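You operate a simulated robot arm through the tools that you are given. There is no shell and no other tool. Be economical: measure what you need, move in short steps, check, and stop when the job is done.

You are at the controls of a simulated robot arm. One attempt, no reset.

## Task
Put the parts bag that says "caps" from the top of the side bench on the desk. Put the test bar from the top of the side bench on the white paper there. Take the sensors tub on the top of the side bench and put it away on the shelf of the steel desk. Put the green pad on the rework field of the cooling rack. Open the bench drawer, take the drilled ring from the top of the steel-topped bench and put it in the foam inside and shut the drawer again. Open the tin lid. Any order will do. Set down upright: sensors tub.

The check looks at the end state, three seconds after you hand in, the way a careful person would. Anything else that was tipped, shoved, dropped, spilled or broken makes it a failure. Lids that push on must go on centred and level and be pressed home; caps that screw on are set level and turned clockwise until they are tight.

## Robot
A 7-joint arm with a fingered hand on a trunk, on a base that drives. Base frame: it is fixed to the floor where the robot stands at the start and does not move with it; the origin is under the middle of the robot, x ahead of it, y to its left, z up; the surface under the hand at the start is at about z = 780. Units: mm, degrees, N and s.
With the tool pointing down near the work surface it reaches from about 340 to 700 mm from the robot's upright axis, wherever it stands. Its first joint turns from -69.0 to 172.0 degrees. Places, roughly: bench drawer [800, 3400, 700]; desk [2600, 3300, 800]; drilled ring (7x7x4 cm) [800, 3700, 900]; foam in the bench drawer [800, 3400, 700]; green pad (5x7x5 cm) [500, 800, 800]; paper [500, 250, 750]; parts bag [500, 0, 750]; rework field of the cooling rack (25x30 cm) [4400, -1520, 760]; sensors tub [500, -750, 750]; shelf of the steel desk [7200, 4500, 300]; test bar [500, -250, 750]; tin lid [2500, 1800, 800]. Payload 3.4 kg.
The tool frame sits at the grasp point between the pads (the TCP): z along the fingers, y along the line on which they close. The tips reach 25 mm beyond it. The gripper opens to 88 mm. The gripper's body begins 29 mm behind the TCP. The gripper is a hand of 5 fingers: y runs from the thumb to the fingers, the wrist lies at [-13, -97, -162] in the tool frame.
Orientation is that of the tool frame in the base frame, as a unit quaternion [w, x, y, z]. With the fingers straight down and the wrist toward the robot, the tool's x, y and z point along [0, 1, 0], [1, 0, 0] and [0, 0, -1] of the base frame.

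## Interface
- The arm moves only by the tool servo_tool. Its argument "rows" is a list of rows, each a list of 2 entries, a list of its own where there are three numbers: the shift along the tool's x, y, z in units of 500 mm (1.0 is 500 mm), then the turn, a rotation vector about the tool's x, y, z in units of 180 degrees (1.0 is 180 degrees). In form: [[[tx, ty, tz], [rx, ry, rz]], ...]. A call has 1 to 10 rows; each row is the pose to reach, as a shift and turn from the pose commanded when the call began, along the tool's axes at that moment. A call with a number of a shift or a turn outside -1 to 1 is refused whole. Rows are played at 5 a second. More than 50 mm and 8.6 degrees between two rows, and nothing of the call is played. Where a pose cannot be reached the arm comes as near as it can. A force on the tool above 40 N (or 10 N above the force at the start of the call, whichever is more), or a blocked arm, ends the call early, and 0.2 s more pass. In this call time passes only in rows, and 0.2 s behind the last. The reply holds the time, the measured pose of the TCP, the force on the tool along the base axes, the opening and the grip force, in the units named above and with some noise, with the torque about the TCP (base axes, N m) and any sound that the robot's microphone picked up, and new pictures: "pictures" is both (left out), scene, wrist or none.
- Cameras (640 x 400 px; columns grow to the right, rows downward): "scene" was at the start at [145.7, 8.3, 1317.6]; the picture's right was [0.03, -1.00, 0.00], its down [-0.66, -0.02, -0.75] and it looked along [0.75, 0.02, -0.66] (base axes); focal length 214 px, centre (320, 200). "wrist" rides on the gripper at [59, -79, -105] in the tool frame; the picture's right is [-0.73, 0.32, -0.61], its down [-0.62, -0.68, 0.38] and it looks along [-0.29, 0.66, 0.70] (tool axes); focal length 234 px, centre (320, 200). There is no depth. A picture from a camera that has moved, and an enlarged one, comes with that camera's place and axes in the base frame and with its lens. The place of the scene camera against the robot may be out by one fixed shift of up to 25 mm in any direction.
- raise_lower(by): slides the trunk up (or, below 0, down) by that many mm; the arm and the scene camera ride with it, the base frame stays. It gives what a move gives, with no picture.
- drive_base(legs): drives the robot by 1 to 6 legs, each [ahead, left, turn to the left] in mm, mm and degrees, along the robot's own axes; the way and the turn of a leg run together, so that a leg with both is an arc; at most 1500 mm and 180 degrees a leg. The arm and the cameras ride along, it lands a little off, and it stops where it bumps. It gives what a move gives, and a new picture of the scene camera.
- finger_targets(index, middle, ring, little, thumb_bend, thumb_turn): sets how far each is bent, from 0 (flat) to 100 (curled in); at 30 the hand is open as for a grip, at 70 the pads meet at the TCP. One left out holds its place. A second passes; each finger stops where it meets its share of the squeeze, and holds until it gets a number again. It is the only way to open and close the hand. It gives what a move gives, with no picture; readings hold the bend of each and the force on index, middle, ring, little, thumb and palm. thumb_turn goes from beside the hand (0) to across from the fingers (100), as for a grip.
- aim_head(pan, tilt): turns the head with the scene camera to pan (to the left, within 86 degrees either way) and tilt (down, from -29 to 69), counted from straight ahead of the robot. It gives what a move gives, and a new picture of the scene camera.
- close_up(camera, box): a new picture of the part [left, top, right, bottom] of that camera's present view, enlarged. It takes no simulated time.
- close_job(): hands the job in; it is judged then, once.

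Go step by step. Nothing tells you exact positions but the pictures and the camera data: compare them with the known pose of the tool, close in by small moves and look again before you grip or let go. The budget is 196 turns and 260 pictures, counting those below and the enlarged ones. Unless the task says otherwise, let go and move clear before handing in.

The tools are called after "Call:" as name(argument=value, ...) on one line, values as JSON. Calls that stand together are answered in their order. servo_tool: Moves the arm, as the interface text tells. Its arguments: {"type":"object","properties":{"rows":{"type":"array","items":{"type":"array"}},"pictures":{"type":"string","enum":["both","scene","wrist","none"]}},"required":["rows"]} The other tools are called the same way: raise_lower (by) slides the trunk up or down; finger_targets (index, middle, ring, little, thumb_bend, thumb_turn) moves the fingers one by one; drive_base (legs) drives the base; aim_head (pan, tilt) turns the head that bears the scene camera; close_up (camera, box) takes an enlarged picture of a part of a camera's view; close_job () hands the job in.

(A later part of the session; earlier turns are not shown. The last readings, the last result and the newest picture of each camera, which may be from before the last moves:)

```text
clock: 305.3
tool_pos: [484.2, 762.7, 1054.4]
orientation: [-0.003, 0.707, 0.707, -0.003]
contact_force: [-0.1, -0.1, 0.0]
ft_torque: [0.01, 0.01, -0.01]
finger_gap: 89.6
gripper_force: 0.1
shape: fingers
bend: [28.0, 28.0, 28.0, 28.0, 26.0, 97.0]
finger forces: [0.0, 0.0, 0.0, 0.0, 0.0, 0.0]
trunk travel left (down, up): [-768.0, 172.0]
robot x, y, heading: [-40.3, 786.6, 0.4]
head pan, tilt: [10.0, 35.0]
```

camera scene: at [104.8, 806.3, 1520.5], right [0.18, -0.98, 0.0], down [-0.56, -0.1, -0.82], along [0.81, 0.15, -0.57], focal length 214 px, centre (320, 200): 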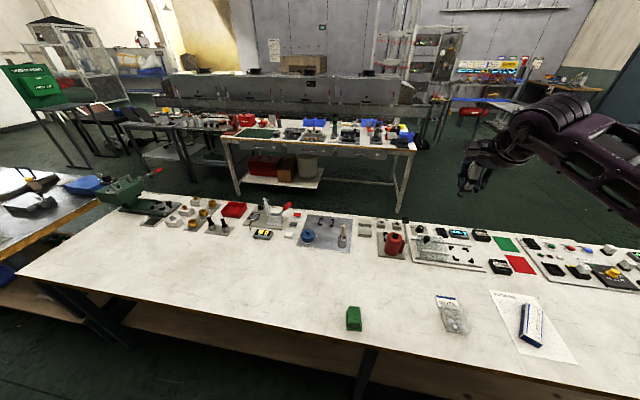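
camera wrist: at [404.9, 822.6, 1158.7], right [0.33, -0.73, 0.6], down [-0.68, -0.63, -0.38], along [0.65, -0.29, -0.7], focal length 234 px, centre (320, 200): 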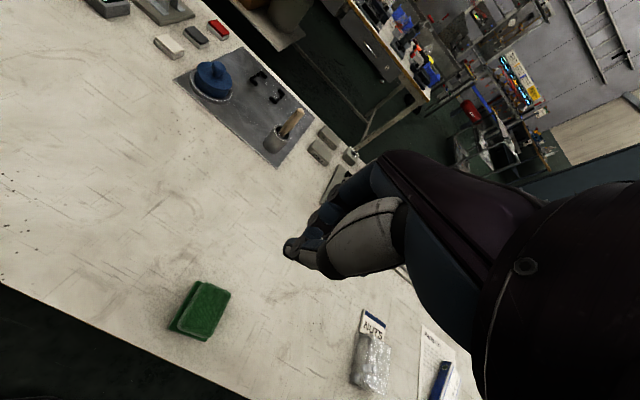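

The pad is at about (452,760), with its long side (about 65 mm) roughly along x. I'll open a little wider, turn 8°, and descend above it.

Call:
finger_targets(index=24, middle=24, ring=24, little=24, thumb_bend=24)

Call:
servo_tool(rows=[[[-0.003, -0.03, 0.08], [0, 0, -0.02]], [[-0.006, -0.064, 0.16], [0, 0, -0.045]], [[-0.006, -0.064, 0.25], [0, 0, -0.045]], [[-0.006, -0.064, 0.34], [0, 0, -0.045]]], pictures="wrist")

```text
clock: 306.3
tool_pos: [484.1, 762.6, 1053.7]
orientation: [-0.004, 0.707, 0.708, -0.003]
contact_force: [0.0, -0.5, -0.1]
ft_torque: [0.02, -0.01, 0.04]
finger_gap: 96.1
gripper_force: 0.1
shape: fingers
bend: [24.0, 24.0, 24.0, 24.0, 24.0, 97.0]
finger forces: [0.1, 0.0, 0.0, 0.0, 0.1, 0.0]
trunk travel left (down, up): [-768.0, 172.0]
robot x, y, heading: [-43.6, 783.7, 0.2]
head pan, tilt: [10.0, 35.0]
```

```text
clock: 307.3
tool_pos: [451.6, 758.3, 884.4]
orientation: [-0.003, 0.654, 0.757, -0.003]
contact_force: [-0.5, 0.1, 0.1]
ft_torque: [0.03, -0.02, -0.01]
finger_gap: 96.1
gripper_force: 0.0
shape: fingers
bend: [24.0, 24.0, 24.0, 24.0, 24.0, 97.0]
finger forces: [0.0, 0.1, 0.0, 0.0, 0.0, 0.0]
trunk travel left (down, up): [-768.0, 172.0]
robot x, y, heading: [-45.6, 785.0, 0.3]
head pan, tilt: [10.0, 35.0]
camera wrist: at [364.5, 804.2, 989.5], right [0.43, -0.67, 0.6], down [-0.59, -0.71, -0.38], along [0.69, -0.19, -0.7], focal length 234 px, centre (320, 200)
```

wrist: 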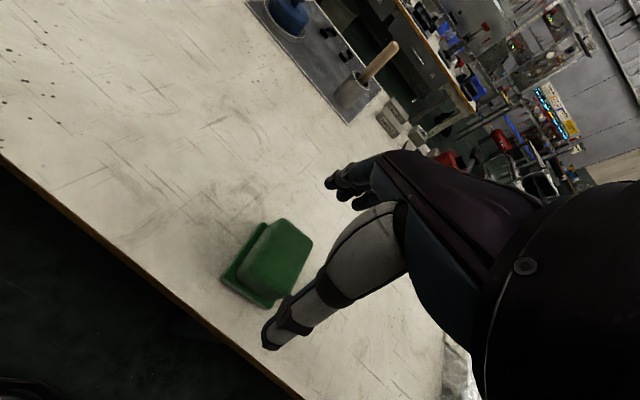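

The pad has a stepped block, top at z≈835, centred near (447,762). I'll descend to z≈814 and grip.

Call:
servo_tool(rows=[[[0.007, -0.009, 0.05], [0, 0, 0]], [[0.007, -0.009, 0.1], [0, 0, 0]], [[0.007, -0.009, 0.14], [0, 0, 0]]], pictures="none")

Call:
finger_targets(index=72, middle=72, ring=72, little=72, thumb_bend=72)

Call:
close_up(camera="wrist", box=[0, 0, 640, 400])

```text
clock: 308.1
tool_pos: [445.6, 762.0, 815.1]
orientation: [-0.003, 0.655, 0.756, -0.003]
contact_force: [1.0, 0.8, 2.0]
ft_torque: [-0.01, -0.07, -0.02]
finger_gap: 96.9
gripper_force: 1.2
shape: fingers
bend: [23.0, 24.0, 24.0, 24.0, 24.0, 97.0]
finger forces: [2.2, 0.1, 0.1, 0.0, 0.0, 0.0]
trunk travel left (down, up): [-768.0, 172.0]
robot x, y, heading: [-46.7, 781.3, 0.0]
head pan, tilt: [10.0, 35.0]
```

```text
clock: 309.1
tool_pos: [446.0, 761.7, 815.2]
orientation: [-0.002, 0.655, 0.755, -0.002]
contact_force: [3.8, 1.1, 8.3]
ft_torque: [-0.09, -0.38, 0.11]
finger_gap: 55.1
gripper_force: 29.3
shape: fingers
bend: [47.0, 53.0, 52.0, 72.0, 48.0, 94.0]
finger forces: [11.8, 9.4, 9.5, 0.0, 27.6, 0.0]
trunk travel left (down, up): [-768.0, 172.0]
robot x, y, heading: [-45.0, 781.7, 0.3]
head pan, tilt: [10.0, 35.0]
```

```text
1.00 times, centred on (320, 200) of wrist (not enlarged: the box is as wide or as high as the picture)
camera zoom: at [359.1, 809.4, 920.3], right [0.43, -0.67, 0.6], down [-0.59, -0.71, -0.38], along [0.69, -0.19, -0.7], focal length 234 px, centre (320, 200)
```

zoom: 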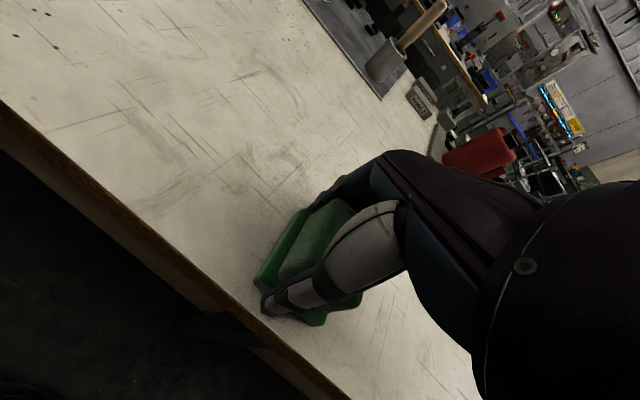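

The pad is gripped. I'll lift it and drive toward the cooling rack, stopping short to look.

Call:
servo_tool(rows=[[[0, 0, -0.06], [0, 0, 0]], [[0, 0, -0.15], [0, 0, 0]], [[0, 0, -0.24], [0, 0, 0]], [[0, 0, -0.33], [0, 0, 0]], [[0, 0, -0.42], [0, 0, 0]]], pictures="none")

Call:
drive_base(legs=[[-120, 0, 0], [0, -1450, 0], [0, -555, 0], [1500, 0, 0], [1500, 0, 0], [300, 0, 0]])

```text
clock: 310.3
tool_pos: [446.4, 760.4, 1024.6]
orientation: [-0.003, 0.654, 0.756, -0.003]
contact_force: [-0.2, 0.3, -0.6]
ft_torque: [0.0, 0.01, 0.01]
finger_gap: 52.1
gripper_force: 23.1
shape: fingers
bend: [50.0, 57.0, 57.0, 72.0, 45.0, 94.0]
finger forces: [10.8, 8.4, 5.8, 0.3, 21.2, 0.0]
trunk travel left (down, up): [-768.0, 172.0]
robot x, y, heading: [-42.8, 786.5, 0.5]
head pan, tilt: [10.0, 35.0]
```

```text
clock: 336.9
tool_pos: [3652.5, -1241.1, 1025.4]
orientation: [-0.004, 0.658, 0.753, -0.002]
contact_force: [0.5, 0.4, -0.9]
ft_torque: [0.0, -0.04, 0.0]
finger_gap: 52.2
gripper_force: 23.2
shape: fingers
bend: [50.0, 57.0, 57.0, 72.0, 45.0, 94.0]
finger forces: [11.0, 8.3, 5.8, 0.4, 21.3, 0.0]
trunk travel left (down, up): [-768.0, 172.0]
robot x, y, heading: [3159.9, -1208.5, -0.1]
head pan, tilt: [10.0, 35.0]
camera scene: at [3310.1, -1191.8, 1520.5], right [0.17, -0.99, 0.0], down [-0.57, -0.1, -0.82], along [0.81, 0.14, -0.57], focal length 214 px, centre (320, 200)
```

scene: 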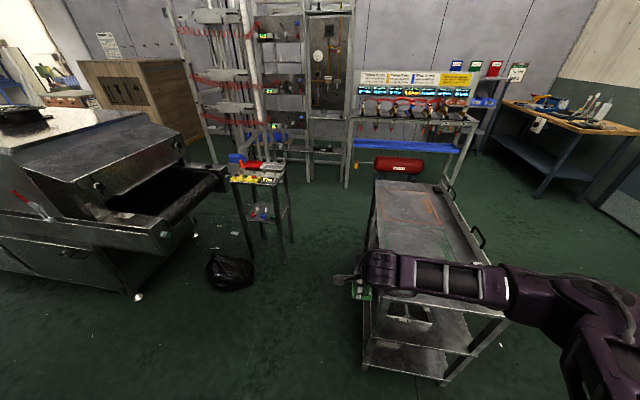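

The cart is ahead with markings on its top. I'll zoom in on the rework field.

Call:
close_up(camera="scene", box=[340, 165, 510, 271])

```text
3.76 times, centred on (425, 218) of scene
camera zoom: at [3310.1, -1191.8, 1520.5], right [0.17, -0.99, 0.0], down [-0.57, -0.1, -0.82], along [0.81, 0.14, -0.57], focal length 807 px, centre (-75, 132)
```

zoom: 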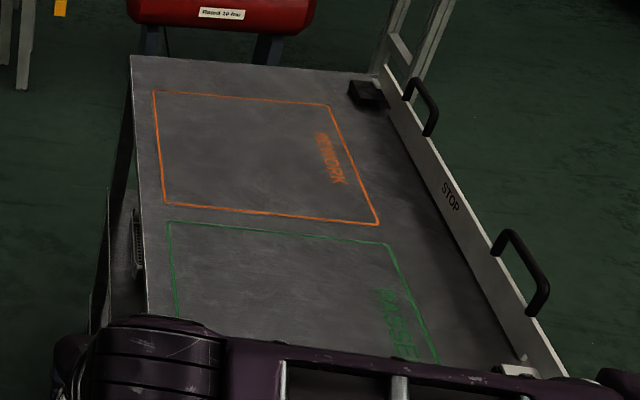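

The orange "REWORK" field is centred at about (4408,-1526). I'll approach from the cart's open left side: turn to face -y here, back up a little, then sidestep to x≈4400.

Call:
drive_base(legs=[[0, 0, -90], [-240, 0, 0], [0, 1235, 0]])

Call:
close_up(camera="wrist", box=[0, 0, 640, 400])

```text
clock: 347.9
tool_pos: [4342.8, -1451.4, 1023.7]
orientation: [-0.004, 0.996, 0.09, 0.0]
contact_force: [0.3, -1.6, -1.0]
ft_torque: [-0.01, 0.03, 0.01]
finger_gap: 51.7
gripper_force: 22.4
shape: fingers
bend: [50.0, 57.0, 57.0, 72.0, 45.0, 94.0]
finger forces: [10.4, 7.8, 5.7, 0.2, 20.4, 0.1]
trunk travel left (down, up): [-768.0, 172.0]
robot x, y, heading: [4346.8, -959.3, -87.7]
head pan, tilt: [10.0, 35.0]
stopped in leg 3: the robot was blocked; the commanded pose is now the measured one
camera scene: at [4382.9, -1091.5, 1520.3], right [-0.98, -0.22, 0.0], down [-0.12, 0.56, -0.82], along [0.18, -0.8, -0.57], focal length 214 px, centre (320, 200)
```

scene: 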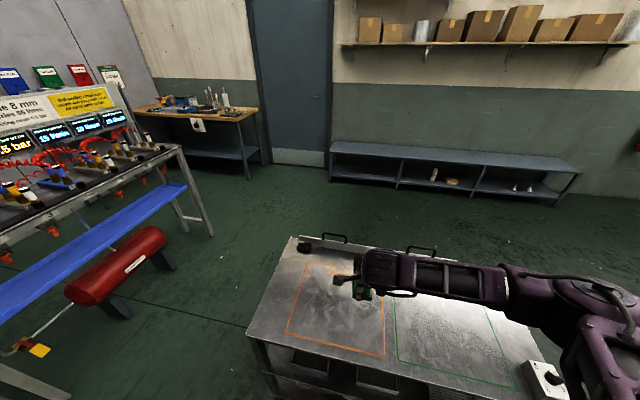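

```text
1.00 times, centred on (320, 200) of wrist (not enlarged: the box is as wide or as high as the picture)
camera zoom: at [4385.9, -1364.7, 1129.5], right [-0.66, -0.45, 0.6], down [-0.74, 0.56, -0.38], along [-0.17, -0.69, -0.7], focal length 234 px, centre (320, 200)
```

zoom: 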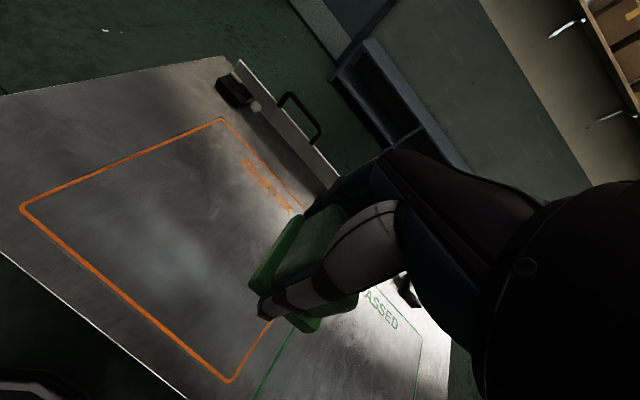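

The base stopped early against something, 50 mm short, but the field is within reach: it spans x 4241–4548, y -1677 to -1389. I'll move the pad over its centre and lower it.

Call:
servo_tool(rows=[[[0.038, 0.08, 0.0], [0, 0, 0]], [[0.076, 0.164, 0.03], [0, 0, 0]], [[0.076, 0.164, 0.12], [0, 0, 0]], [[0.076, 0.164, 0.21], [0, 0, 0]], [[0.076, 0.164, 0.3], [0, 0, 0]], [[0.076, 0.164, 0.37], [0, 0, 0]]], pictures="wrist")

```text
clock: 349.3
tool_pos: [4395.1, -1521.7, 837.0]
orientation: [-0.004, 0.996, 0.09, 0.0]
contact_force: [-0.1, -0.6, 0.2]
ft_torque: [0.0, 0.01, 0.02]
finger_gap: 51.7
gripper_force: 21.3
shape: fingers
bend: [50.0, 57.0, 58.0, 72.0, 45.0, 94.0]
finger forces: [10.5, 6.3, 5.5, 0.3, 20.2, 0.0]
trunk travel left (down, up): [-768.0, 172.0]
robot x, y, heading: [4348.2, -959.9, -87.7]
head pan, tilt: [10.0, 35.0]
camera wrist: at [4437.4, -1434.6, 942.8], right [-0.66, -0.45, 0.6], down [-0.74, 0.56, -0.38], along [-0.17, -0.69, -0.7], focal length 234 px, centre (320, 200)
```

wrist: 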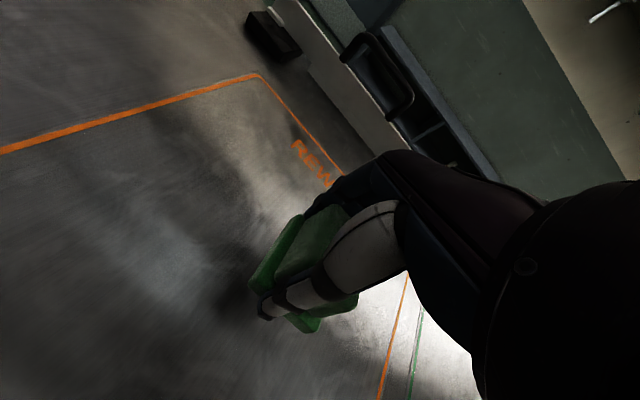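

Call:
servo_tool(rows=[[[0, 0, 0.03], [0, 0, 0]], [[0, 0, 0.05], [0, 0, 0]], [[0, 0, 0.064], [0, 0, 0]], [[0, 0, 0.076], [0, 0, 0]]], pictures="none")

```text
clock: 350.3
tool_pos: [4393.4, -1522.2, 802.2]
orientation: [-0.004, 0.996, 0.09, 0.001]
contact_force: [0.9, -1.6, 2.8]
ft_torque: [-0.13, 0.09, 0.01]
finger_gap: 51.5
gripper_force: 22.5
shape: fingers
bend: [50.0, 57.0, 57.0, 72.0, 45.0, 94.0]
finger forces: [10.4, 8.5, 6.1, 0.3, 20.9, 0.0]
trunk travel left (down, up): [-768.0, 172.0]
robot x, y, heading: [4346.5, -957.8, -87.7]
head pan, tilt: [10.0, 35.0]
```

Light contact, so I'll release and rise.

Call:
finger_targets(index=28, middle=28, ring=28, little=28, thumb_bend=24)

Call:
servo_tool(rows=[[[0, 0, -0.03], [0, 0, 0]], [[0, 0, -0.1], [0, 0, 0]], [[0, 0, -0.19], [0, 0, 0]], [[0, 0, -0.28], [0, 0, 0]], [[0, 0, -0.37], [0, 0, 0]], [[0, 0, -0.46], [0, 0, 0]]], pictures="wrist")

Call:
aim_head(pan=75, tilt=45)

```text
clock: 351.3
tool_pos: [4392.9, -1521.5, 800.3]
orientation: [-0.004, 0.996, 0.089, 0.001]
contact_force: [0.2, 0.6, 0.0]
ft_torque: [0.03, -0.01, 0.01]
finger_gap: 91.0
gripper_force: 0.0
shape: fingers
bend: [28.0, 28.0, 28.0, 28.0, 24.0, 97.0]
finger forces: [0.0, 0.1, 0.2, 0.0, 0.0, 0.0]
trunk travel left (down, up): [-768.0, 172.0]
robot x, y, heading: [4345.1, -963.2, -87.6]
head pan, tilt: [10.0, 35.0]
```

```text
clock: 352.7
tool_pos: [4396.0, -1526.7, 1032.2]
orientation: [-0.004, 0.996, 0.089, 0.0]
contact_force: [-0.1, -0.1, 0.5]
ft_torque: [0.03, -0.01, -0.01]
finger_gap: 91.0
gripper_force: 0.1
shape: fingers
bend: [28.0, 28.0, 28.0, 28.0, 24.0, 97.0]
finger forces: [0.0, 0.0, 0.0, 0.0, 0.1, 0.0]
trunk travel left (down, up): [-768.0, 172.0]
robot x, y, heading: [4348.0, -962.6, -87.6]
head pan, tilt: [10.0, 35.0]
camera wrist: at [4438.9, -1438.9, 1138.5], right [-0.66, -0.45, 0.6], down [-0.74, 0.56, -0.38], along [-0.17, -0.69, -0.7], focal length 234 px, centre (320, 200)
```

wrist: 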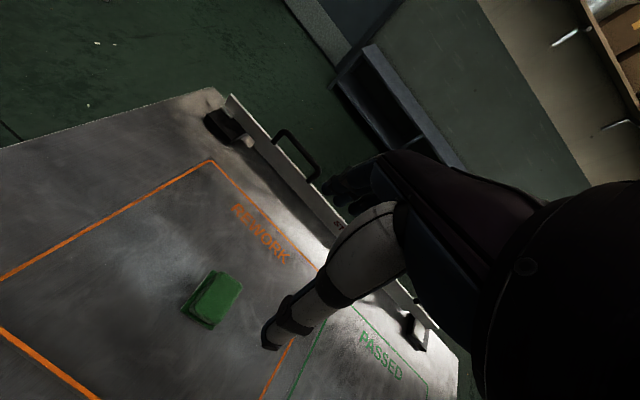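

```text
clock: 354.1
tool_pos: [4395.4, -1527.6, 1032.5]
orientation: [-0.004, 0.996, 0.089, 0.0]
contact_force: [-0.4, -0.3, 0.6]
ft_torque: [0.04, -0.02, 0.05]
finger_gap: 91.0
gripper_force: 0.1
shape: fingers
bend: [28.0, 28.0, 28.0, 28.0, 24.0, 97.0]
finger forces: [0.0, 0.0, 0.0, 0.0, 0.1, 0.0]
trunk travel left (down, up): [-768.0, 172.0]
robot x, y, heading: [4350.6, -957.7, -87.8]
head pan, tilt: [75.0, 45.0]
camera scene: at [4441.8, -1021.9, 1505.6], right [-0.22, -0.98, 0.0], down [-0.69, 0.15, -0.71], along [0.69, -0.15, -0.71], focal length 214 px, centre (320, 200)
```

scene: 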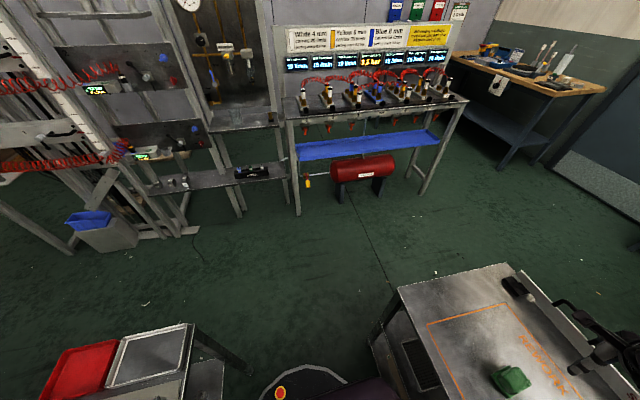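

The pad is well inside the rework field and nothing seems disturbed. Now for the sensors tub: I'll drive back to the south end of the side bench, facing it (+y).

Call:
drive_base(legs=[[0, -1490, 0], [0, 0, 178], [-260, 0, 0], [0, 1490, 0], [0, 860, 0]])

Call:
aim_head(pan=5, tilt=45)

```text
clock: 381.3
tool_pos: [498.5, -847.0, 1032.8]
orientation: [0.0, -0.094, 0.996, -0.005]
contact_force: [-0.6, -1.1, 0.0]
ft_torque: [0.01, 0.01, 0.02]
finger_gap: 91.2
gripper_force: 0.1
shape: fingers
bend: [28.0, 28.0, 28.0, 28.0, 24.0, 97.0]
finger forces: [0.0, 0.0, 0.0, 0.1, 0.0, 0.1]
trunk travel left (down, up): [-768.0, 172.0]
robot x, y, heading: [549.4, -1412.9, 93.0]
head pan, tilt: [75.0, 45.0]
camera scene: at [480.3, -1341.9, 1505.6], right [0.21, 0.98, 0.0], down [0.69, -0.15, -0.71], along [-0.69, 0.15, -0.71], focal length 214 px, centre (320, 200)
```

scene: 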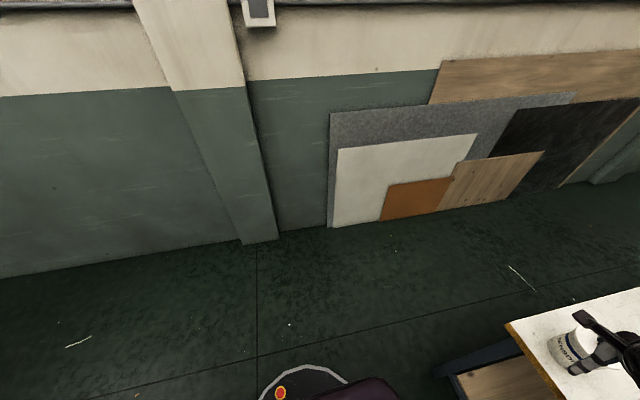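

```text
clock: 382.7
tool_pos: [497.4, -847.5, 1032.2]
orientation: [-0.001, -0.094, 0.996, -0.005]
contact_force: [-0.3, 0.6, -0.6]
ft_torque: [0.03, -0.01, 0.03]
finger_gap: 91.3
gripper_force: 0.1
shape: fingers
bend: [28.0, 28.0, 28.0, 28.0, 24.0, 97.0]
finger forces: [0.0, 0.0, 0.0, 0.0, 0.1, 0.0]
trunk travel left (down, up): [-768.0, 172.0]
robot x, y, heading: [551.1, -1413.0, 92.8]
head pan, tilt: [5.0, 45.0]
camera scene: at [548.5, -1278.3, 1505.6], right [0.99, 0.14, 0.0], down [0.1, -0.7, -0.71], along [-0.1, 0.7, -0.71], focal length 214 px, centre (320, 200)
```

scene: 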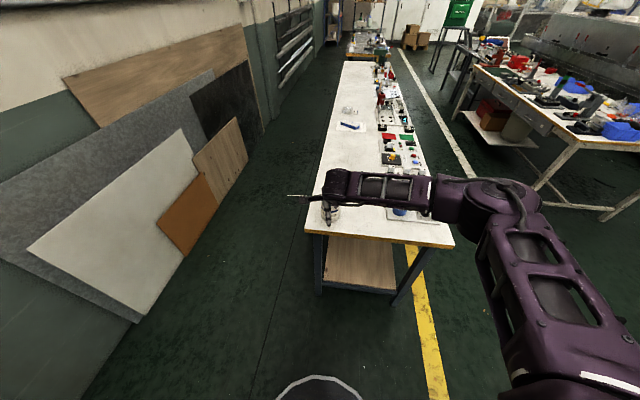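

Call:
drive_base(legs=[[90, 0, -2.8]])

Call:
close_up(camera="wrist", box=[0, 0, 640, 400])

```text
clock: 383.8
tool_pos: [524.4, -756.1, 1031.9]
orientation: [0.0, -0.069, 0.998, -0.004]
contact_force: [-0.3, -0.1, -0.2]
ft_torque: [-0.03, 0.01, 0.01]
finger_gap: 91.0
gripper_force: 0.0
shape: fingers
bend: [28.0, 28.0, 28.0, 28.0, 24.0, 97.0]
finger forces: [0.0, 0.0, 0.0, 0.0, 0.0, 0.0]
trunk travel left (down, up): [-768.0, 172.0]
robot x, y, heading: [548.1, -1327.7, 89.9]
head pan, tilt: [5.0, 45.0]
camera scene: at [552.6, -1187.7, 1505.6], right [1.0, 0.09, 0.0], down [0.06, -0.7, -0.71], along [-0.06, 0.7, -0.71], focal length 214 px, centre (320, 200)
```

scene: 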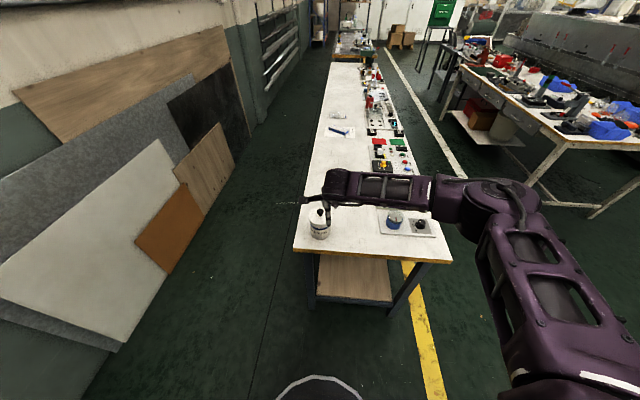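

```text
1.00 times, centred on (320, 200) of wrist (not enlarged: the box is as wide or as high as the picture)
camera zoom: at [476.1, -840.5, 1137.8], right [0.67, 0.43, 0.6], down [0.71, -0.59, -0.38], along [0.2, 0.68, -0.7], focal length 234 px, centre (320, 200)
```

zoom: 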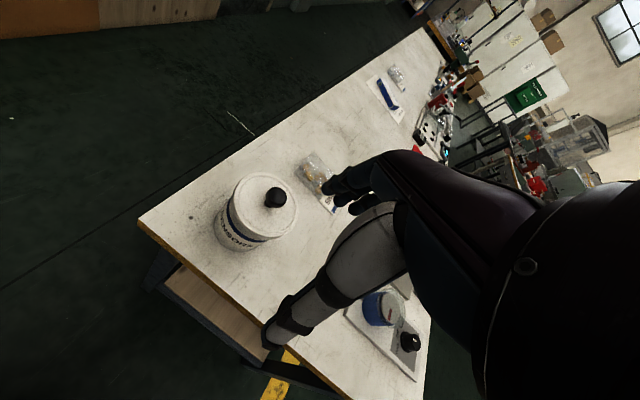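

Call:
close_up(camera="wrist", box=[190, 155, 330, 265])

Call:
close_up(camera="scene", box=[285, 190, 365, 250])

```text
3.64 times, centred on (260, 210) of wrist
camera zoom: at [476.1, -840.5, 1137.8], right [0.67, 0.43, 0.6], down [0.71, -0.59, -0.38], along [0.2, 0.68, -0.7], focal length 852 px, centre (538, 164)
```

zoom: 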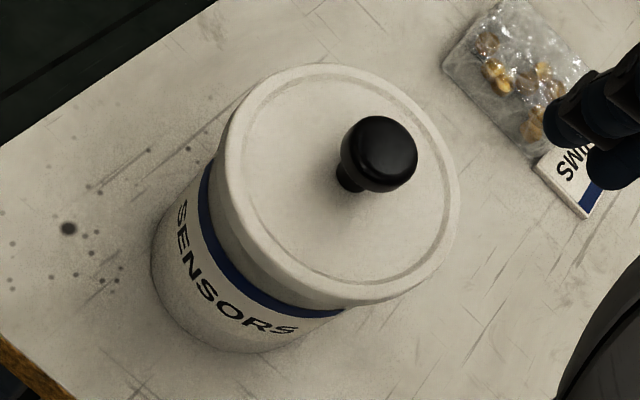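

```text
6.67 times, centred on (325, 220) of scene
camera zoom: at [552.6, -1187.7, 1505.6], right [1.0, 0.09, 0.0], down [0.06, -0.7, -0.71], along [-0.06, 0.7, -0.71], focal length 1430 px, centre (287, 67)
```

zoom: 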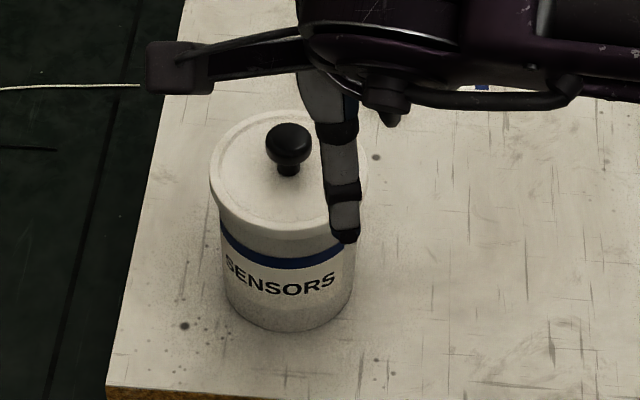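

The tub's body is about 77 mm wide with a 91 mm lid and a knob on top, so it must be held from the side; that also suits a low shelf. I'll back off and try a horizontal, sideways-closing hand pose.

Call:
drive_base(legs=[[-200, 0, 0]])

Call:
servo_tool(rows=[[[0, 0, 0], [0, 0, 0.047]], [[0, 0, 0], [0, 0, 0.094]], [[0, 0, 0], [0, 0, 0.141]], [[0, 0, 0], [0, 0, 0.188]], [[0, 0, 0], [0, 0, 0.235]], [[0, 0, 0], [0, 0, 0.282]], [[0, 0, 0], [0, 0, 0.329]], [[0, 0, 0], [0, 0, 0.376]], [[0, 0, 0], [0, 0, 0.423]], [[0, 0, 0], [0, 0, 0.455]]], pictures="none")

Call:
servo_tool(rows=[[[0, 0, 0], [0, 0.047, 0]], [[0, 0, 0], [0, 0.094, 0]], [[0, 0, 0], [0, 0.141, 0]], [[0, 0, 0], [0, 0.188, 0]], [[0, 0, 0], [0, 0.235, 0]], [[0, 0, 0], [0, 0.282, 0]], [[0, 0, 0], [0, 0.329, 0]], [[0, 0, 0], [0, 0.376, 0]], [[0, 0, 0], [0, 0.423, 0]], [[0, 0, 0], [0, 0.47, 0]]], pictures="scene")

```text
clock: 385.6
tool_pos: [525.0, -952.6, 1032.4]
orientation: [-0.002, -0.069, 0.998, -0.005]
contact_force: [0.5, -0.8, 0.2]
ft_torque: [-0.01, 0.02, 0.01]
finger_gap: 91.1
gripper_force: 0.0
shape: fingers
bend: [28.0, 28.0, 28.0, 28.0, 24.0, 97.0]
finger forces: [0.0, 0.1, 0.1, 0.1, 0.0, 0.0]
trunk travel left (down, up): [-768.0, 172.0]
robot x, y, heading: [548.2, -1518.9, 89.8]
head pan, tilt: [5.0, 45.0]
stopped in leg 1: the robot was blocked; the commanded pose is now the measured one
camera scene: at [554.3, -1384.8, 1505.7], right [1.0, 0.09, 0.0], down [0.06, -0.7, -0.71], along [-0.06, 0.7, -0.71], focal length 214 px, centre (320, 200)
```

scene: 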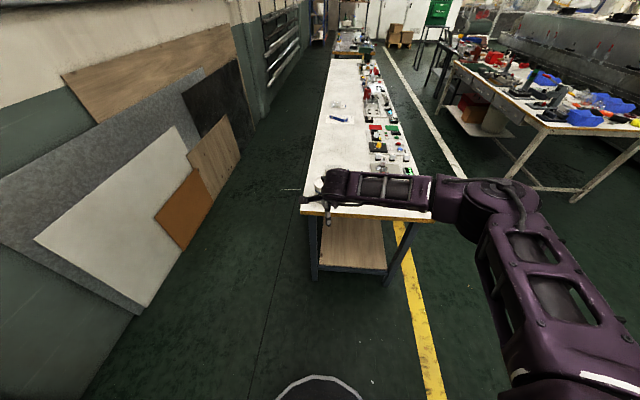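

```text
clock: 387.8
tool_pos: [524.6, -952.2, 1032.9]
orientation: [0.001, 0.602, 0.798, -0.003]
contact_force: [0.3, 0.3, -1.0]
ft_torque: [0.01, -0.02, -0.04]
finger_gap: 91.5
gripper_force: 0.0
shape: fingers
bend: [28.0, 28.0, 28.0, 28.0, 24.0, 97.0]
finger forces: [0.0, 0.0, 0.0, 0.1, 0.0, 0.0]
trunk travel left (down, up): [-768.0, 172.0]
robot x, y, heading: [548.8, -1519.3, 89.9]
head pan, tilt: [5.0, 45.0]
```

```text
clock: 390.0
tool_pos: [509.9, -869.2, 1024.8]
orientation: [-0.536, 0.447, 0.592, 0.403]
contact_force: [-0.8, -0.2, -0.4]
ft_torque: [-0.02, 0.02, -0.03]
finger_gap: 91.3
gripper_force: 0.0
shape: fingers
bend: [28.0, 28.0, 28.0, 28.0, 24.0, 97.0]
finger forces: [0.0, 0.0, 0.1, 0.1, 0.0, 0.0]
out of reach, approached as far as the arm can: row 8, 9, 10
trunk travel left (down, up): [-768.0, 172.0]
robot x, y, heading: [549.3, -1523.8, 89.7]
head pan, tilt: [5.0, 45.0]
camera scene: at [553.5, -1383.9, 1505.7], right [1.0, 0.09, 0.0], down [0.06, -0.7, -0.71], along [-0.06, 0.7, -0.71], focal length 214 px, centre (320, 200)
```

scene: 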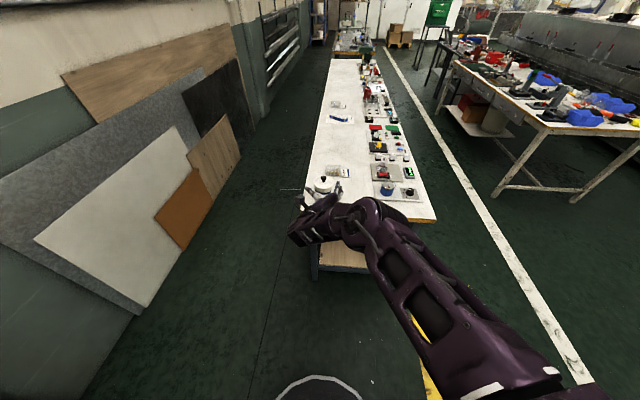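

The hand is now nearly horizontal and closing sideways, pointing 16° left of straight ahead. I'll move forward off the table behind me, set the fingers, lower to z≈825, and check the tub with the wrist camera.

Call:
finger_targets(index=12, middle=20, ring=20, little=20, thumb_bend=20)

Call:
raise_lower(by=-198)

Call:
servo_tool(rows=[[[0, 0, 0], [0, 0, 0]]], pictures="both")

```text
clock: 391.0
tool_pos: [508.9, -868.5, 1025.5]
orientation: [-0.536, 0.448, 0.592, 0.401]
contact_force: [0.0, 0.0, -0.1]
ft_torque: [-0.02, 0.02, 0.0]
finger_gap: 112.1
gripper_force: 0.0
shape: fingers
bend: [12.0, 20.0, 20.0, 20.0, 20.0, 97.0]
finger forces: [0.0, 0.1, 0.1, 0.0, 0.1, 0.1]
trunk travel left (down, up): [-768.0, 172.0]
robot x, y, heading: [551.4, -1522.0, 89.8]
head pan, tilt: [5.0, 45.0]
```

```text
clock: 393.1
tool_pos: [511.1, -869.1, 827.3]
orientation: [-0.536, 0.448, 0.592, 0.402]
contact_force: [-0.1, 0.2, 0.6]
ft_torque: [-0.01, 0.01, 0.01]
finger_gap: 112.0
gripper_force: 0.0
shape: fingers
bend: [12.0, 20.0, 20.0, 20.0, 20.0, 97.0]
finger forces: [0.0, 0.0, 0.1, 0.0, 0.0, 0.0]
trunk travel left (down, up): [-570.0, 370.0]
robot x, y, heading: [546.4, -1523.5, 89.9]
head pan, tilt: [5.0, 45.0]
```

```text
clock: 393.5
tool_pos: [510.9, -868.3, 827.4]
orientation: [-0.535, 0.448, 0.593, 0.401]
contact_force: [0.0, 0.5, -0.2]
ft_torque: [-0.01, -0.02, -0.03]
finger_gap: 112.2
gripper_force: 0.1
shape: fingers
bend: [12.0, 20.0, 20.0, 20.0, 20.0, 97.0]
finger forces: [0.0, 0.1, 0.1, 0.0, 0.0, 0.0]
trunk travel left (down, up): [-570.0, 370.0]
robot x, y, heading: [546.8, -1519.0, 90.0]
head pan, tilt: [5.0, 45.0]
camera scene: at [554.2, -1384.0, 1307.7], right [1.0, 0.09, 0.0], down [0.06, -0.7, -0.71], along [-0.06, 0.7, -0.71], focal length 214 px, centre (320, 200)
camera wrist: at [461.1, -984.7, 896.7], right [0.49, -0.56, -0.66], down [-0.74, 0.12, -0.66], along [0.45, 0.82, -0.36], focal length 234 px, centre (320, 200)
```

scene: 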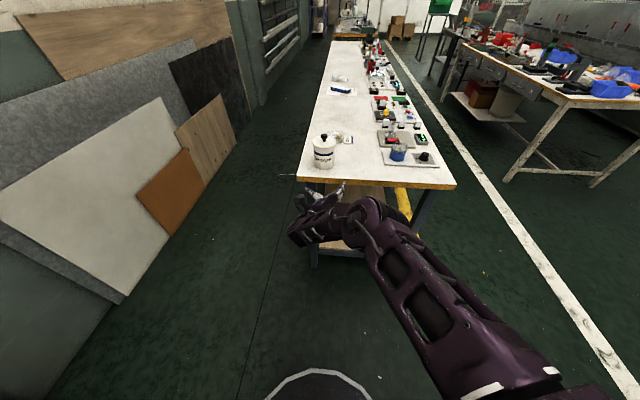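
wrist: 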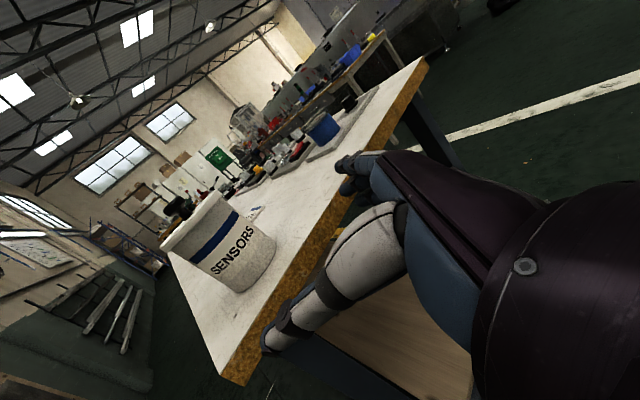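

The tub is at (496,-669), base on z 780, lid from z 860 to 878. I'll approach along the hand's pointing direction.

Call:
drive_base(legs=[[84, -17, 0], [57, 16, 0]])

Call:
close_up(camera="wrist", box=[0, 0, 640, 400])

```text
clock: 395.2
tool_pos: [512.0, -727.6, 826.0]
orientation: [-0.536, 0.449, 0.592, 0.401]
contact_force: [-0.5, 0.1, 0.4]
ft_torque: [-0.01, 0.0, 0.01]
finger_gap: 112.4
gripper_force: 0.1
shape: fingers
bend: [12.0, 20.0, 20.0, 20.0, 20.0, 97.0]
finger forces: [0.1, 0.0, 0.0, 0.0, 0.1, 0.0]
trunk travel left (down, up): [-570.0, 370.0]
robot x, y, heading: [551.6, -1379.1, 89.6]
head pan, tilt: [5.0, 45.0]
camera scene: at [554.6, -1242.1, 1307.4], right [1.0, 0.09, 0.0], down [0.06, -0.71, -0.71], along [-0.06, 0.7, -0.71], focal length 214 px, centre (320, 200)
```

scene: 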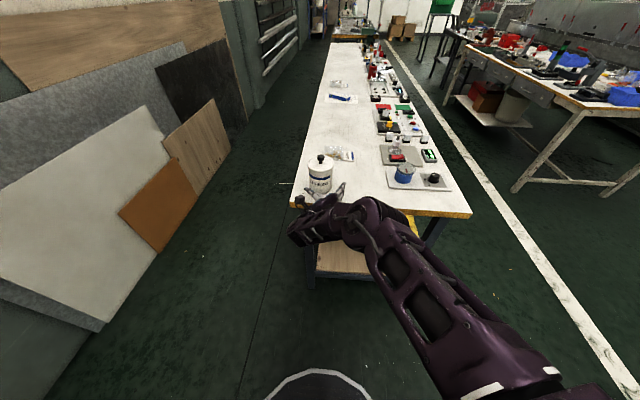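

```text
1.00 times, centred on (320, 200) of wrist (not enlarged: the box is as wide or as high as the picture)
camera zoom: at [462.2, -843.3, 895.9], right [0.49, -0.57, -0.66], down [-0.74, 0.12, -0.66], along [0.45, 0.82, -0.36], focal length 234 px, centre (320, 200)
```

zoom: 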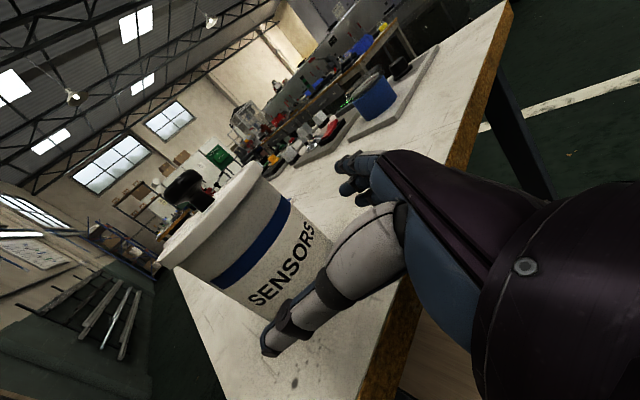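

Aligned: the tub lies between thumb and fingers. I'll go the last 49 mm and close.

Call:
drive_base(legs=[[48, 14, 0]])

Call:
finger_targets(middle=68, ring=68, little=68, thumb_bend=68)

Call:
close_up(camera="wrist", box=[0, 0, 640, 400])

```text
clock: 396.1
tool_pos: [497.5, -678.3, 827.2]
orientation: [-0.535, 0.45, 0.592, 0.402]
contact_force: [-0.8, 0.0, -0.1]
ft_torque: [-0.03, -0.01, -0.01]
finger_gap: 112.1
gripper_force: 0.1
shape: fingers
bend: [12.0, 20.0, 20.0, 20.0, 20.0, 97.0]
finger forces: [0.0, 0.0, 0.1, 0.0, 0.0, 0.0]
trunk travel left (down, up): [-570.0, 370.0]
robot x, y, heading: [534.9, -1331.0, 89.8]
head pan, tilt: [5.0, 45.0]
camera scene: at [540.7, -1193.3, 1307.4], right [1.0, 0.09, 0.0], down [0.06, -0.71, -0.71], along [-0.06, 0.7, -0.71], focal length 214 px, centre (320, 200)
```

scene: 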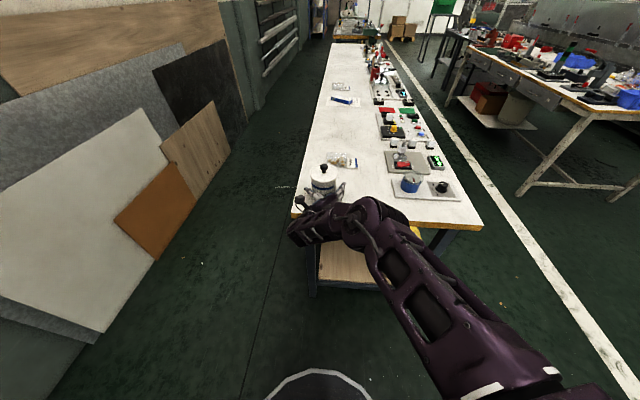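

```text
clock: 397.1
tool_pos: [498.6, -680.1, 829.0]
orientation: [-0.536, 0.448, 0.591, 0.403]
contact_force: [3.4, 2.2, 7.3]
ft_torque: [0.25, -0.48, -0.02]
finger_gap: 106.9
gripper_force: 27.8
shape: fingers
bend: [12.0, 47.0, 48.0, 51.0, 37.0, 91.0]
finger forces: [0.0, 9.7, 8.6, 10.3, 26.6, 0.0]
trunk travel left (down, up): [-570.0, 370.0]
robot x, y, heading: [536.5, -1328.2, 90.0]
head pan, tilt: [5.0, 45.0]
```

```text
1.00 times, centred on (320, 200) of wrist (not enlarged: the box is as wide or as high as the picture)
camera zoom: at [449.3, -795.8, 897.9], right [0.49, -0.56, -0.66], down [-0.74, 0.12, -0.66], along [0.45, 0.82, -0.36], focal length 234 px, centre (320, 200)
```

zoom: 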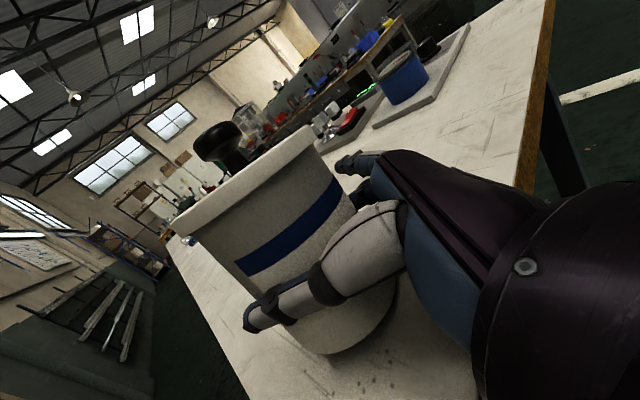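

A firm grip with three fingers and the thumb. I'll lift with the trunk, then drive out to the corridor and north.

Call:
raise_lower(by=200)

Call:
close_up(camera="wrist", box=[0, 0, 640, 400])

```text
clock: 399.3
tool_pos: [497.4, -678.8, 1026.0]
orientation: [-0.535, 0.45, 0.592, 0.401]
contact_force: [0.7, -0.8, -5.3]
ft_torque: [-0.06, -0.07, 0.02]
finger_gap: 106.7
gripper_force: 25.2
shape: fingers
bend: [12.0, 47.0, 49.0, 52.0, 37.0, 91.0]
finger forces: [0.1, 9.4, 8.3, 7.9, 26.1, 0.1]
trunk travel left (down, up): [-770.0, 170.0]
robot x, y, heading: [538.2, -1331.4, 90.1]
head pan, tilt: [5.0, 45.0]
```

```text
1.00 times, centred on (320, 200) of wrist (not enlarged: the box is as wide or as high as the picture)
camera zoom: at [448.4, -794.7, 1096.1], right [0.49, -0.57, -0.66], down [-0.74, 0.12, -0.66], along [0.45, 0.82, -0.36], focal length 234 px, centre (320, 200)
```

zoom: 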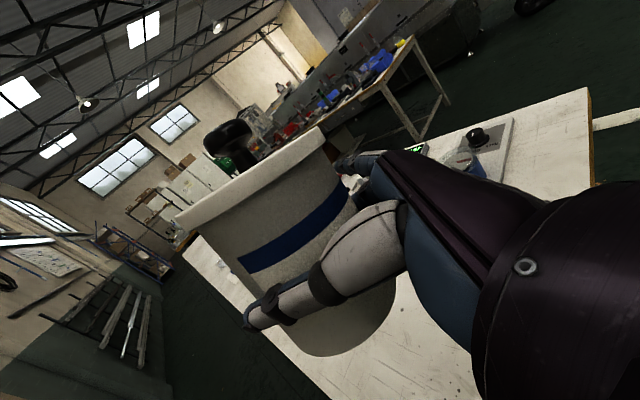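

The tub came up level. Driving now to the corridor and north.

Call:
drive_base(legs=[[0, -965, 0], [1490, 0, 0], [1490, 0, 0], [1490, 0, 0]])

Call:
aim_head(pan=-25, tilt=18)

```text
clock: 425.5
tool_pos: [1457.4, 3836.6, 1025.8]
orientation: [-0.538, 0.444, 0.595, 0.398]
contact_force: [-0.3, -0.2, -4.8]
ft_torque: [-0.08, -0.05, -0.01]
finger_gap: 107.0
gripper_force: 25.8
shape: fingers
bend: [12.0, 47.0, 49.0, 52.0, 37.0, 91.0]
finger forces: [0.0, 9.5, 8.2, 7.8, 25.9, 0.0]
trunk travel left (down, up): [-770.0, 170.0]
robot x, y, heading: [1504.5, 3182.0, 90.5]
head pan, tilt: [5.0, 45.0]
camera scene: at [1509.5, 3322.3, 1507.5], right [0.99, 0.1, 0.0], down [0.07, -0.7, -0.71], along [-0.07, 0.7, -0.71], focal length 214 px, centre (320, 200)
```

scene: 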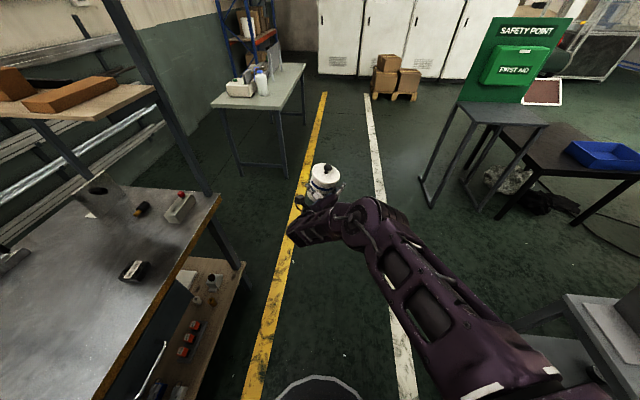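

```text
clock: 426.4
tool_pos: [1457.7, 3836.6, 1026.7]
orientation: [-0.539, 0.444, 0.595, 0.398]
contact_force: [0.3, 0.4, -5.5]
ft_torque: [-0.07, -0.06, 0.0]
finger_gap: 107.0
gripper_force: 25.7
shape: fingers
bend: [12.0, 47.0, 49.0, 52.0, 37.0, 91.0]
finger forces: [0.0, 9.5, 8.2, 7.8, 25.9, 0.0]
trunk travel left (down, up): [-770.0, 170.0]
robot x, y, heading: [1502.5, 3185.7, 90.8]
head pan, tilt: [-25.0, 18.0]
camera scene: at [1555.8, 3326.6, 1549.4], right [0.91, -0.41, 0.0], down [-0.13, -0.28, -0.95], along [0.39, 0.87, -0.31], focal length 214 px, centre (320, 200)
```

scene: 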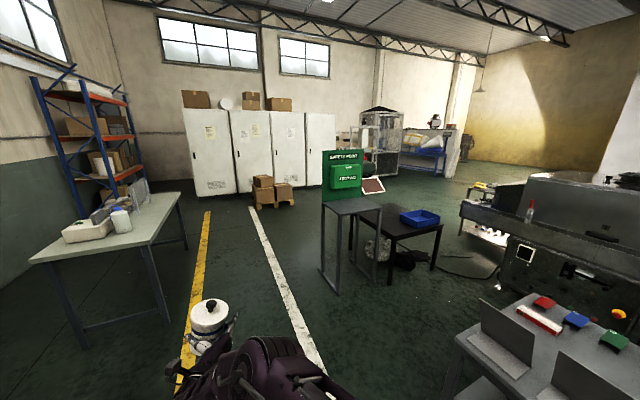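

The open area north leads east past the safety stand toward the yellow-lit bay, where the steel desk should be behind the grey partition. I'll go north to y≈6075, turn east and advance.

Call:
drive_base(legs=[[1490, 0, 0], [1400, 0, 0], [0, 0, -90.8], [1490, 0, 0]])

Call:
aim_head(pan=5, tilt=20)

```text
clock: 451.4
tool_pos: [3641.1, 6048.4, 1025.7]
orientation: [-0.079, 0.739, 0.084, 0.664]
contact_force: [-0.1, 0.8, -5.5]
ft_torque: [-0.06, 0.08, 0.0]
finger_gap: 106.8
gripper_force: 24.6
shape: fingers
bend: [12.0, 47.0, 49.0, 53.0, 37.0, 91.0]
finger forces: [0.0, 9.5, 8.0, 7.1, 24.6, 0.1]
trunk travel left (down, up): [-770.0, 170.0]
robot x, y, heading: [2989.7, 6037.0, -2.8]
head pan, tilt: [-25.0, 18.0]
camera scene: at [3133.0, 5999.3, 1549.4], right [-0.47, -0.89, 0.0], down [-0.27, 0.14, -0.95], along [0.84, -0.44, -0.31], focal length 214 px, centre (320, 200)
```

scene: 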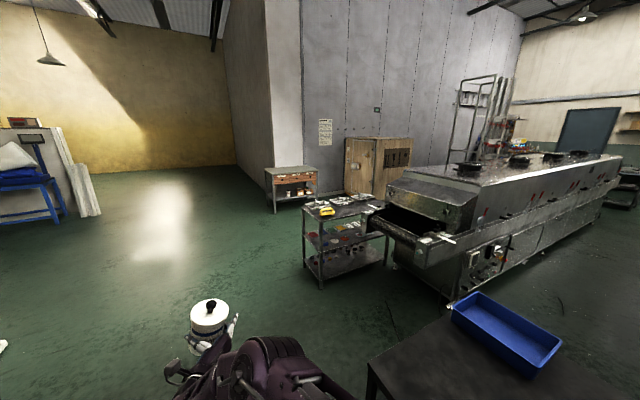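

```text
clock: 452.3
tool_pos: [3640.0, 6046.8, 1025.6]
orientation: [-0.079, 0.738, 0.085, 0.665]
contact_force: [-0.6, 0.1, -5.1]
ft_torque: [-0.05, 0.08, 0.01]
finger_gap: 106.8
gripper_force: 24.9
shape: fingers
bend: [12.0, 47.0, 49.0, 53.0, 37.0, 91.0]
finger forces: [0.0, 9.5, 8.0, 7.2, 24.6, 0.1]
trunk travel left (down, up): [-770.0, 170.0]
robot x, y, heading: [2987.0, 6040.1, -2.9]
head pan, tilt: [5.0, 20.0]
camera scene: at [3143.4, 6046.2, 1546.2], right [0.04, -1.0, 0.0], down [-0.34, -0.01, -0.94], along [0.94, 0.04, -0.34], focal length 214 px, centre (320, 200)
```

scene: 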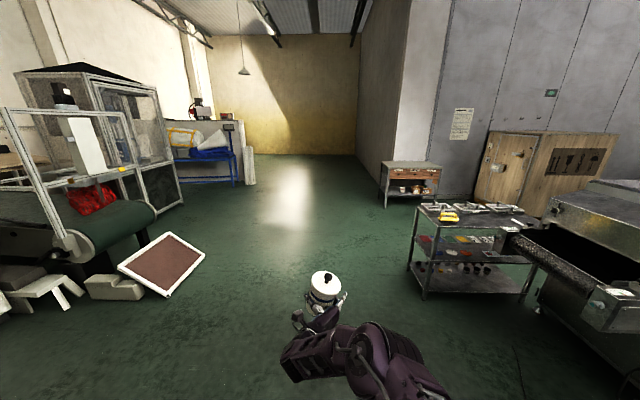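

The small desk by the wall corner is the steel desk, with items on its lower shelf. I'll drive up in front of it.

Call:
drive_base(legs=[[0, 0, 2.9], [1490, 0, 0], [1490, 0, 0], [90, 0, 0], [0, -1400, 0]])

Call:
aim_head(pan=5, tilt=38)

```text
clock: 474.1
tool_pos: [6754.4, 4806.6, 1027.4]
orientation: [-0.108, 0.733, 0.115, 0.661]
contact_force: [0.1, 0.1, -4.9]
ft_torque: [-0.09, 0.07, 0.04]
finger_gap: 107.1
gripper_force: 24.9
shape: fingers
bend: [12.0, 47.0, 49.0, 53.0, 37.0, 91.0]
finger forces: [0.0, 9.7, 7.9, 7.1, 24.5, 0.1]
trunk travel left (down, up): [-770.0, 170.0]
robot x, y, heading: [6107.1, 4742.0, 1.7]
head pan, tilt: [5.0, 20.0]
camera scene: at [6259.4, 4762.5, 1546.2], right [0.12, -0.99, 0.0], down [-0.34, -0.04, -0.94], along [0.93, 0.12, -0.34], focal length 214 px, centre (320, 200)
```

scene: 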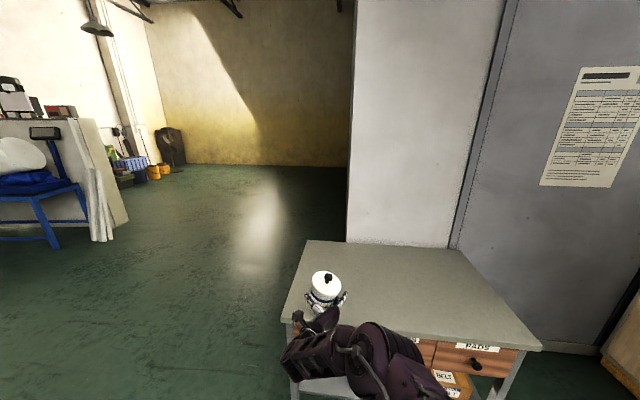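

```text
clock: 474.9
tool_pos: [6754.7, 4805.7, 1026.1]
orientation: [-0.107, 0.735, 0.115, 0.659]
contact_force: [0.4, 0.5, -4.2]
ft_torque: [-0.08, 0.08, 0.02]
finger_gap: 107.1
gripper_force: 24.5
shape: fingers
bend: [12.0, 47.0, 49.0, 53.0, 37.0, 91.0]
finger forces: [0.0, 9.7, 8.0, 7.1, 24.4, 0.0]
trunk travel left (down, up): [-770.0, 170.0]
robot x, y, heading: [6104.4, 4745.7, 2.1]
head pan, tilt: [5.0, 38.0]
camera scene: at [6252.6, 4761.7, 1517.8], right [0.12, -0.99, 0.0], down [-0.61, -0.08, -0.79], along [0.78, 0.1, -0.62], focal length 214 px, centre (320, 200)
```

scene: 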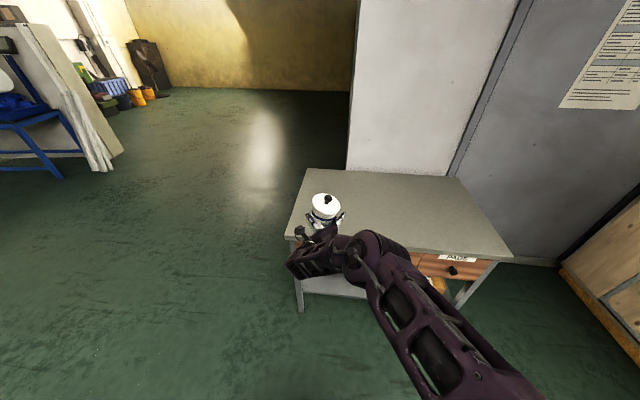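

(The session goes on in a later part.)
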